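You operate a simulated robot arm through the tools that you are given. There is no shell and no other tool. Be economical: measure what you need, move in short steps, check, and stop when the job is done.

You run a simulated robot arm. Do the job below in one go: nothing can be reset, and whatever is moved stays where it is left.

JOB
Slide the coarse sieve along the hopper table until it stands next to the green-banded carton.
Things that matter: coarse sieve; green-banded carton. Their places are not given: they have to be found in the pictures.

The check looks at the end state, three seconds after you hand in, the way a careful person would. Anything else that was tipped, shoved, dropped, spilled or broken makes it a failure.

ROBOT AND FRAMES
A 7-joint arm with a two-finger parallel gripper, fixed in place. Base frame: the origin is at the foot of the arm, x ahead of it, y to its left, z up; the work surface is at about z = 850. Readings come in mm, degrees, newtons and seconds.
With the tool pointing down near the work surface it reaches from about 300 to 700 mm from the base axis. Its first joint turns from -66.0 to 66.0 degrees. Payload 1.57 kg.
The tool frame sits at the grasp point between the pads (the TCP): z along the fingers, y along the line on which they close. The tips reach 30 mm beyond it. The gripper opens to 110 mm. The fingers are 24 mm wide and 12 mm thick; the gripper's body (48 by 112 mm) begins 78 mm behind the TCP.
Orientation is told as [roll, pitch, yaw] about the base's x, y, z axes, in that order, counted from this pose: with the fingers straight down and closing along the base's y, the tool's x points along the base's -x, its y along +y and its z along -z.

CONTROLS
- The arm moves only by the tool move_arm. Its argument "increments" is a list of rows, each a list of 7 numbers: the closure, from 0 (fully open) to 1 (shut), then the shift along the base's x, y, z in units of 500 mm (1.0 is 500 mm), then the turn, a rotation vector about the base's x, y, z in units of 45 degrees (1.0 is 45 degrees). In form: [[grip, x, y, z, ax, ay, az], ...]. A call has 1 to 12 rows; each row is the pose to reach, as a shift and turn from the pose commanded when the call began. A call with a number of a shift or a turn outside -1 to 1 is refused whole. A row lasts 0.2 s, in which the tool goes at most 50 mm and 8.6 degrees; a call with a longer step from one row to the next is refused whole, and so is a gripper value outside its range. A pose out of reach is approached as far as the arm can. The call stops where the force on the tool passes 40 N (or 10 N more than at its start, if that is more) or the arm is blocked; 0.2 s more then pass. The fingers move at their own pace (about 108 mm/s each) and stop on an object; they squeeze with about 43 N. The grip force told is the motor's: it shows also when the fingers shut on nothing. Time passes only in rows, and 0.2 s behind the last, so rows that repeat a pose let the fingers close. The reply holds the time, the measured pose of the TCP, the force on the tool along the base axes, the opening and the grip force, in the units named above and with some noise.
- Cameras (640 x 400 px; columns grow to the right, rows downward): "scene" is fixed at [164.2, -391, 1405.7]; the picture's right is [0.80, -0.61, 0.00], its down [-0.34, -0.45, -0.83] and it looks along [0.50, 0.66, -0.56] (base axes); focal length 317 px, centre (320, 200). "wrist" rides on the gripper at [-36, 0, -80] in the tool frame; the picture's right is [0.00, -1.00, 0.00], its down [0.97, 0.00, -0.24] and it looks along [0.24, 0.00, 0.97] (tool axes); focal length 218 px, centre (320, 200).
- capture(camera): a new picture of that camera. No time passes.
- point_at(camera, pixels): for up to 12 pixels [column, row] of the newest picture of that camera ("zoom" is the newest enlarged one), the place [x, y, z] in the base frame of the surface seen there, good to about 3 mm. No time passes.
- close_up(camera, box): a new picture of the part [left, top, right, bottom] of that camera's present view, enlarged. No time passes.
- job_done(): hands the job in; it is judged then, once.

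Work in short steps. Measure before you move; look again where a grasp or a placing could have gone wrong, and mend it. You have 60 turns and 20 pictures in all, those below and enlarged ones among them. Open the gripper and draw the arm clear of the work before you hand the job in, unless the task says otherwise; then end with one line.

The tools are called after "Request:" as name(argument=value, ...) on one line, values as JSON. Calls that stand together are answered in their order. move_arm: Moves the arm, as the interface text tells. Its arguments: {"type":"object","properties":{"increments":{"type":"array"}},"required":["increments"]} The other tools are called the same way: capture (camera) takes a picture; point_at (camera, pixels) gives the place of the surface under pixels of a picture; close_up (camera, box) takes an enlarged picture of a part of a camera's view; job_done () hands the job in.

At the start:

```text
time_s: 0.0
position: [357.8, 201.6, 1063.8]
tool_rot: [0.0, -0.1, 0.0]
contact_force: [-0.3, -0.1, -0.2]
opening: 109.9
grasp_force: 0.2
```

scene: 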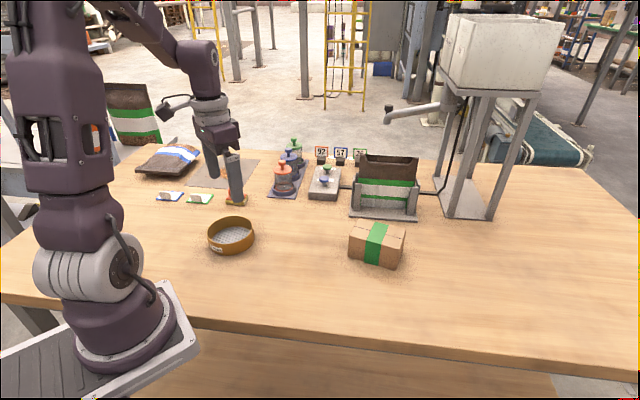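
wrist: 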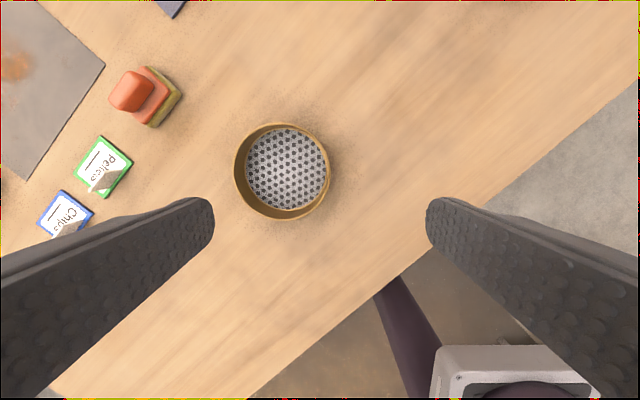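

The sieve shows at scene (231,235) and the green-banded carton at (377,243). I'll take close-ups and measure them.

Request:
close_up(camera="scene", box=[180, 180, 440, 290])

Request:
point_at(camera="scene", pixels=[[209, 231], [253, 231], [231, 218], [228, 252], [231, 236], [349, 254], [399, 268], [404, 232], [355, 222], [377, 232], [349, 235], [300, 245]])

Request:
point_at(camera="wrist", pixels=[[236, 170], [328, 170], [282, 124], [282, 218], [282, 170]])

```text
2.46 times, centred on (310, 235) of scene
```

zoom: 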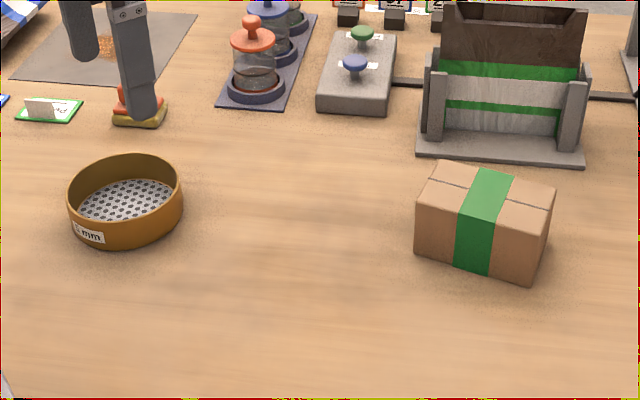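

```text
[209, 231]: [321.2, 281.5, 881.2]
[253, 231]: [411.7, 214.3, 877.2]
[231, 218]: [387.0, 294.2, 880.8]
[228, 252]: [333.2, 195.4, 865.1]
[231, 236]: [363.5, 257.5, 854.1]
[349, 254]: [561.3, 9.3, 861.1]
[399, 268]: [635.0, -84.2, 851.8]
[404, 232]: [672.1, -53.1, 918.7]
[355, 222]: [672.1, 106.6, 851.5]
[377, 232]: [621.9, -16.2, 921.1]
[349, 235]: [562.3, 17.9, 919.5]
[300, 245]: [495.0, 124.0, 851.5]
```

```text
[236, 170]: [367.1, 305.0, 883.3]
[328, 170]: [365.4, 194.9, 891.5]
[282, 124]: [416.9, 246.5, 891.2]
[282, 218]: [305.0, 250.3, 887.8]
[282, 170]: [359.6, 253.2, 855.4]
```

Sieve is about 112 mm across, centred near (363, 250), rim at z ≈ 890. Next I measure the carton corners and neighbouring things from the zoom.

Request:
point_at(camera="zoom", pixels=[[441, 165], [551, 187], [541, 230], [420, 200], [418, 248], [530, 279], [420, 155], [580, 160], [320, 108], [385, 112], [143, 122], [226, 104]])

Request:
point_at(camera="wrist", pixels=[[240, 150], [322, 150], [250, 203], [315, 205], [300, 128], [265, 128], [330, 180], [268, 185]])

Request:
close_up(camera="wrist", box=[200, 90, 370, 250])

```text
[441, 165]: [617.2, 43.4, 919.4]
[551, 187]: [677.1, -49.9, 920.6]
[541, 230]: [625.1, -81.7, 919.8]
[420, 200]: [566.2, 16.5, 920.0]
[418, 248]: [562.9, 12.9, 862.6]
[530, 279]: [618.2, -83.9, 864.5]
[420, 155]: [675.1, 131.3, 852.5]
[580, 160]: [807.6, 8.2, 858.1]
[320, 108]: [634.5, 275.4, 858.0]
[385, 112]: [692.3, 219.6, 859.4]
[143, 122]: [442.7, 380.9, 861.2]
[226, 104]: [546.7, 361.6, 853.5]
```

```text
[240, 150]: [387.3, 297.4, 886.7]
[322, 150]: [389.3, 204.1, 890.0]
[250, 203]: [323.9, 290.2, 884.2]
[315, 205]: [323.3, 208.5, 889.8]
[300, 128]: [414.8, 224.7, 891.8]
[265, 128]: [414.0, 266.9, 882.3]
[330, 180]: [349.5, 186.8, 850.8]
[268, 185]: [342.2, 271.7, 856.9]
```

```text
2.50 times, centred on (285, 170) of wrist
```

zoom: 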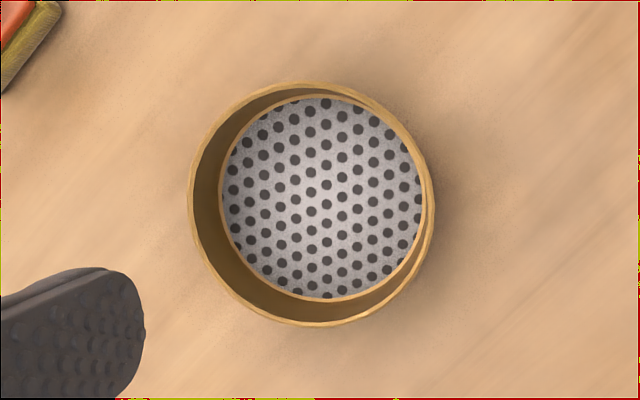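

Carton's left end face has its middle at (592, 30) with outward normal (-0.52, 0.85), so the sieve should end at about (555, 91). The sieve is a bit wide for an across-grip, so I'll grip its +y wall at about (361, 303). First I go above it and half close.

Request:
move_arm(increments=[[0.45, 0.003, 0.08, 0, 0, 0, 0], [0.45, 0.006, 0.16, 0, 0, 0, 0], [0.45, 0.006, 0.203, -0.03, 0, 0, 0], [0.45, 0.006, 0.203, -0.12, 0, 0, 0], [0.45, 0.006, 0.203, -0.2, 0, 0, 0], [0.45, 0.006, 0.203, -0.25, 0, 0, 0], [0.45, 0.006, 0.203, -0.25, 0, 0, 0]])

Request:
capture(camera="wrist")

Request:
close_up(camera="scene", box=[160, 150, 320, 260])

```text
time_s: 1.6
position: [359.8, 305.1, 940.4]
tool_rot: [0.0, 0.0, 0.0]
contact_force: [-0.2, 0.2, 0.1]
opening: 60.6
grasp_force: 0.0
```

```text
15 pictures are left
```

wrist: 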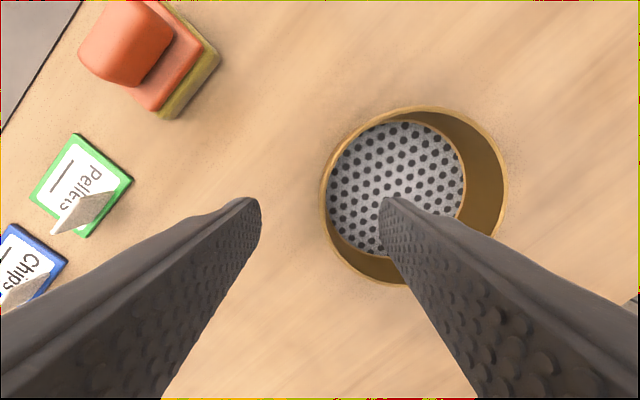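

```text
3.64 times, centred on (240, 205) of scene
```

zoom: 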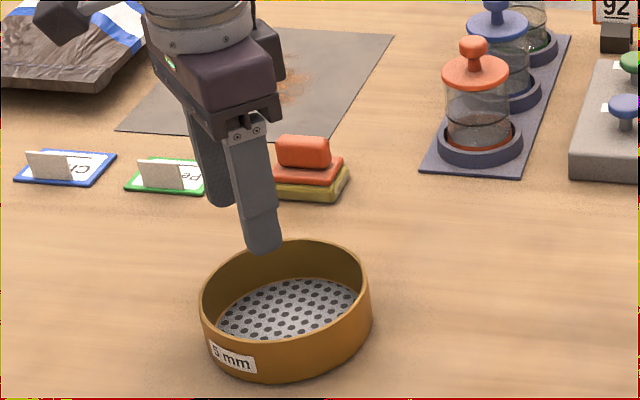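

The left rim edge shows at wrist (322,190), the fingers straddling it. I check the rim location before descending.

Request:
point_at(camera="wrist", pixels=[[323, 190], [325, 175], [504, 185], [420, 108], [360, 275], [395, 160], [350, 120], [490, 140]])

```text
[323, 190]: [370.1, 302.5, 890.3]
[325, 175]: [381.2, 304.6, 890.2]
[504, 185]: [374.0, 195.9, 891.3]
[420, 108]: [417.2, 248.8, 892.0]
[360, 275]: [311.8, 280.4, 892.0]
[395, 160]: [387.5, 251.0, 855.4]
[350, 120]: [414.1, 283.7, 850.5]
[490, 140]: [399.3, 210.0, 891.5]
```

The wall sits at y ≈ 303, matching the tool. I descend to z ≈ 893 (tips ~863, above the mesh at 855) and close.

Request:
move_arm(increments=[[0.45, 0, 0, -0.03, 0, 0, 0], [0.45, 0, 0, -0.06, 0, 0, 0], [0.45, 0, 0, -0.08, 0, 0, 0], [0.45, 0, 0, -0.091, 0, 0, 0], [0.45, 0, 0, -0.091, 0, 0, 0], [0.7, 0, 0, -0.091, 0, 0, 0], [0.9, 0, 0, -0.091, 0, 0, 0], [1, 0, 0, -0.091, 0, 0, 0], [1, 0, 0, -0.091, 0, 0, 0]])

Request:
capture(camera="wrist")

```text
time_s: 3.6
position: [360.2, 305.0, 894.4]
tool_rot: [0.0, -0.1, 0.0]
contact_force: [-0.4, 0.1, -0.4]
opening: 1.9
grasp_force: 23.6
```

```text
13 pictures are left
```

wrist: 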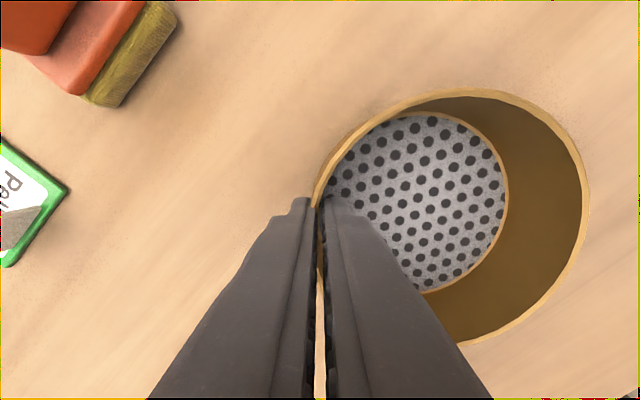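

The thin wall is between the fingers (opening 1.9 mm). I let the grip settle and drag a short test distance.

Request:
move_arm(increments=[[1, 0, 0, 0, 0, 0, 0], [1, 0, 0, 0, 0, 0, 0], [1, 0.008, -0.0065, 0, 0, 0, 0], [1, 0.024, -0.0195, 0, 0, 0, 0], [1, 0.048, -0.039, 0, 0, 0, 0], [1, 0.072, -0.0585, 0, 0, 0, 0], [1, 0.08, -0.065, 0, 0, 0, 0]])

Request:
capture(camera="scene")

```text
time_s: 5.2
position: [399.5, 272.0, 894.1]
tool_rot: [0.1, 0.0, 0.0]
contact_force: [-5.7, 4.7, 17.7]
opening: 2.3
grasp_force: 23.3
```

```text
12 pictures are left
```

scene: 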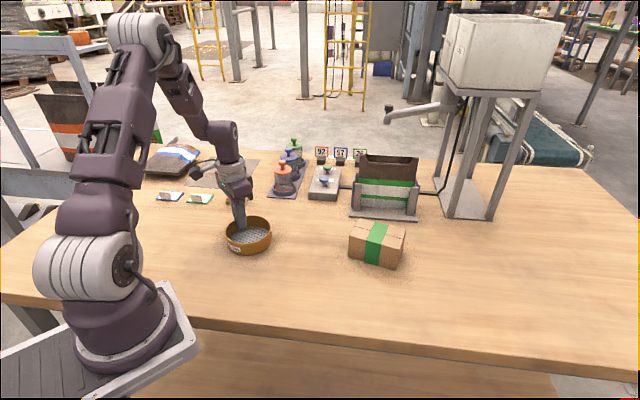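

The sieve follows flat on the table (lateral force ~7 N). I carry on along the same line most of the way.

Request:
move_arm(increments=[[1, 0.012, -0.01, 0, 0, 0, 0], [1, 0.036, -0.029, 0, 0, 0, 0], [1, 0.06, -0.049, 0, 0, 0, 0], [1, 0.084, -0.068, 0, 0, 0, 0], [1, 0.108, -0.088, 0, 0, 0, 0], [1, 0.132, -0.108, 0, 0, 0, 0], [1, 0.156, -0.127, 0, 0, 0, 0], [1, 0.18, -0.147, 0, 0, 0, 0], [1, 0.204, -0.166, 0, 0, 0, 0], [1, 0.228, -0.186, 0, 0, 0, 0], [1, 0.25, -0.204, 0, 0, 0, 0], [1, 0.26, -0.212, 0, 0, 0, 0]])

Request:
close_up(camera="scene", box=[250, 150, 450, 290])

Request:
capture(camera="wrist")

```text
time_s: 7.8
position: [530.0, 166.6, 894.1]
tool_rot: [0.0, 0.1, 0.0]
contact_force: [-3.3, 2.9, 10.6]
opening: 2.1
grasp_force: 24.1
```

```text
2.86 times, centred on (350, 220) of scene
```

zoom: 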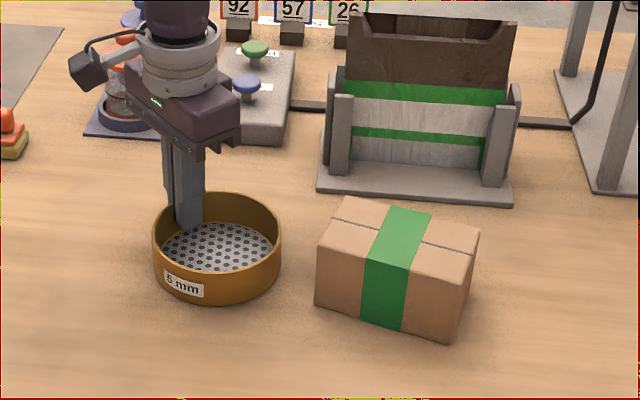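

```text
10 pictures are left
```

wrist: 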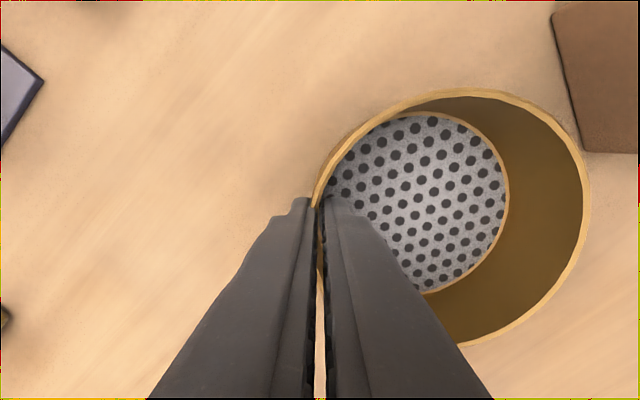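

The sieve is still firmly held, and there is a gap left to the carton. I measure rim and carton end.

Request:
point_at(camera="zoom", pixels=[[279, 236], [157, 243], [240, 196], [222, 265], [319, 244], [342, 203], [319, 300], [262, 210], [270, 255]])

Request:
point_at(camera="wrist", pixels=[[586, 200], [480, 92], [578, 150], [500, 337], [556, 20], [584, 150]])

```text
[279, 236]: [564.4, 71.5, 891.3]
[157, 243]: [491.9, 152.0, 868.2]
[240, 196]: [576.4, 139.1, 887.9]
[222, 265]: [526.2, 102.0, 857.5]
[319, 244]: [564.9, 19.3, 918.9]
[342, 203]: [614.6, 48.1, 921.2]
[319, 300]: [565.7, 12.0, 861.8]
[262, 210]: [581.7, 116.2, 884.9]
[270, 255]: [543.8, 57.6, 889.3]
```

```text
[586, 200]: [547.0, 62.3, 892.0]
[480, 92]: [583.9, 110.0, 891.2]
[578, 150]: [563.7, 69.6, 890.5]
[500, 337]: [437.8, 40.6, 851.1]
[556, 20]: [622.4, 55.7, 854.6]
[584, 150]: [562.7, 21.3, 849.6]
```

Sieve centre is (530, 111), R 55, gap to the carton end ≈ 44 mm. A further (28, -23) mm leaves about a 10 mm gap, centred on the end.

Request:
move_arm(increments=[[1, 0.01, -0.008, 0, 0, 0, 0], [1, 0.025, -0.02, 0, 0, 0, 0], [1, 0.04, -0.033, 0, 0, 0, 0], [1, 0.052, -0.043, 0, 0, 0, 0], [1, 0.056, -0.046, 0, 0, 0, 0], [1, 0.056, -0.046, 0, 0, 0, 0]])

Request:
close_up(camera="scene", box=[250, 150, 450, 290])

Request:
capture(camera="wrist")

```text
time_s: 9.2
position: [557.2, 141.7, 894.7]
tool_rot: [0.0, -0.1, -0.1]
contact_force: [-3.2, 3.5, 14.4]
opening: 2.0
grasp_force: 23.5
```

```text
2.86 times, centred on (350, 220) of scene
```

zoom: 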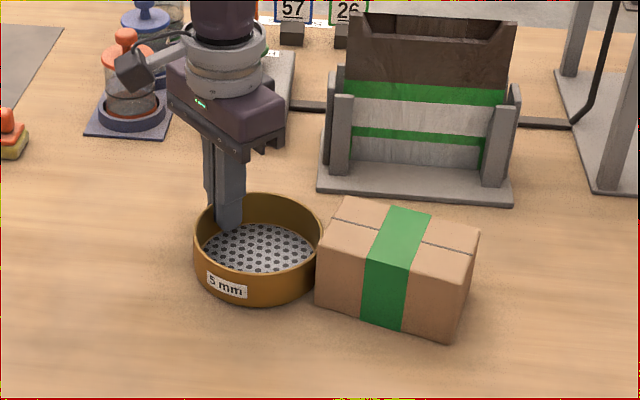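

```text
8 pictures are left
```

wrist: 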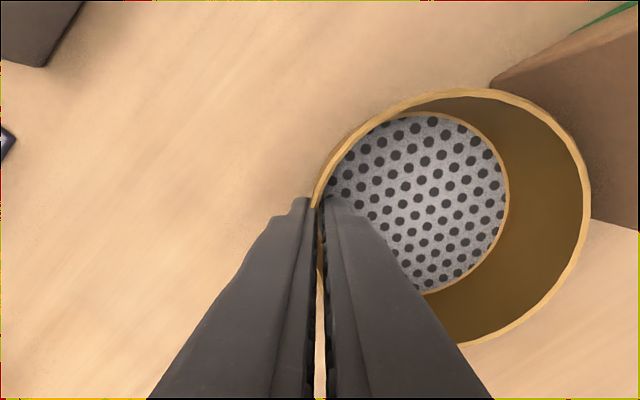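

The sieve now sits beside the carton's end, with the carton in the same place. I open gently and rise straight up.

Request:
move_arm(increments=[[0.9, 0, 0, 0, 0, 0, 0], [0.7, 0, 0, 0, 0, 0, 0], [0.7, 0, 0, 0, 0, 0, 0], [0.7, 0, 0, 0.02, 0, 0, 0], [0.7, 0, 0, 0.06, 0, 0, 0], [0.7, 0, 0, 0.12, 0, 0, 0], [0.6, 0, 0, 0.2, 0, 0, 0], [0.3, -0.04, 0.02, 0.28, 0, 0, 0], [0, -0.1, 0.06, 0.32, 0, 0, 0], [0, -0.16, 0.1, 0.34, 0, 0, 0], [0, -0.2, 0.13, 0.34, 0, 0, 0]])

Request:
capture(camera="scene")

Request:
close_up(camera="scene", box=[250, 150, 450, 290])

Request:
point_at(camera="zoom", pixels=[[319, 244], [342, 203], [474, 234], [321, 236], [308, 265], [198, 232]])

```text
time_s: 11.6
position: [457.2, 207.7, 1062.3]
tool_rot: [0.0, -0.1, -0.3]
contact_force: [-1.0, -0.5, -0.2]
opening: 109.9
grasp_force: 0.1
```

```text
7 pictures are left
```

scene: 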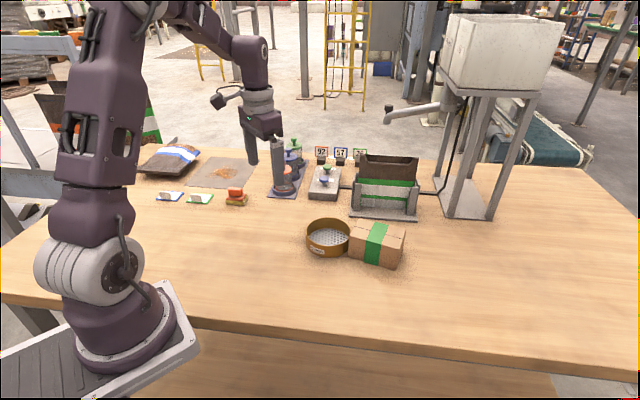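

```text
2.86 times, centred on (350, 220) of scene
```

zoom: 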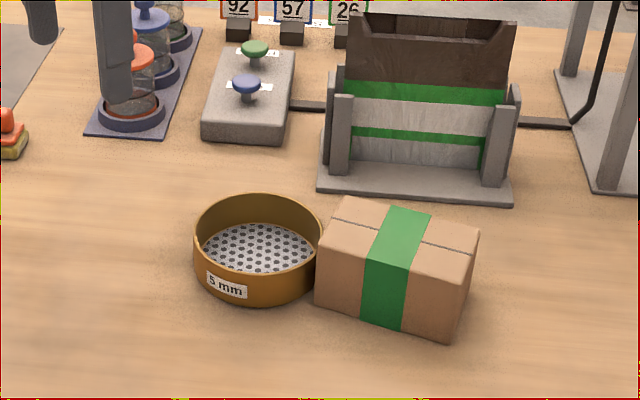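

```text
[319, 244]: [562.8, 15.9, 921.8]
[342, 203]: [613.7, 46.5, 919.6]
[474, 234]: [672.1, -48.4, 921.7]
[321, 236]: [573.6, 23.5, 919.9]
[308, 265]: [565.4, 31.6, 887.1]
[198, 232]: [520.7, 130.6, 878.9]
```

The sieve stands flat about 10 mm from the carton, the carton hasn't moved, and the arm is clear and open. Handing in.

Request:
job_done()

```text
The job is handed in.
```

The coarse sieve (marked 5 mm) now stands flat on the table, roughly 10 mm from the end of the green-banded carton; nothing else was moved, going by the last picture.
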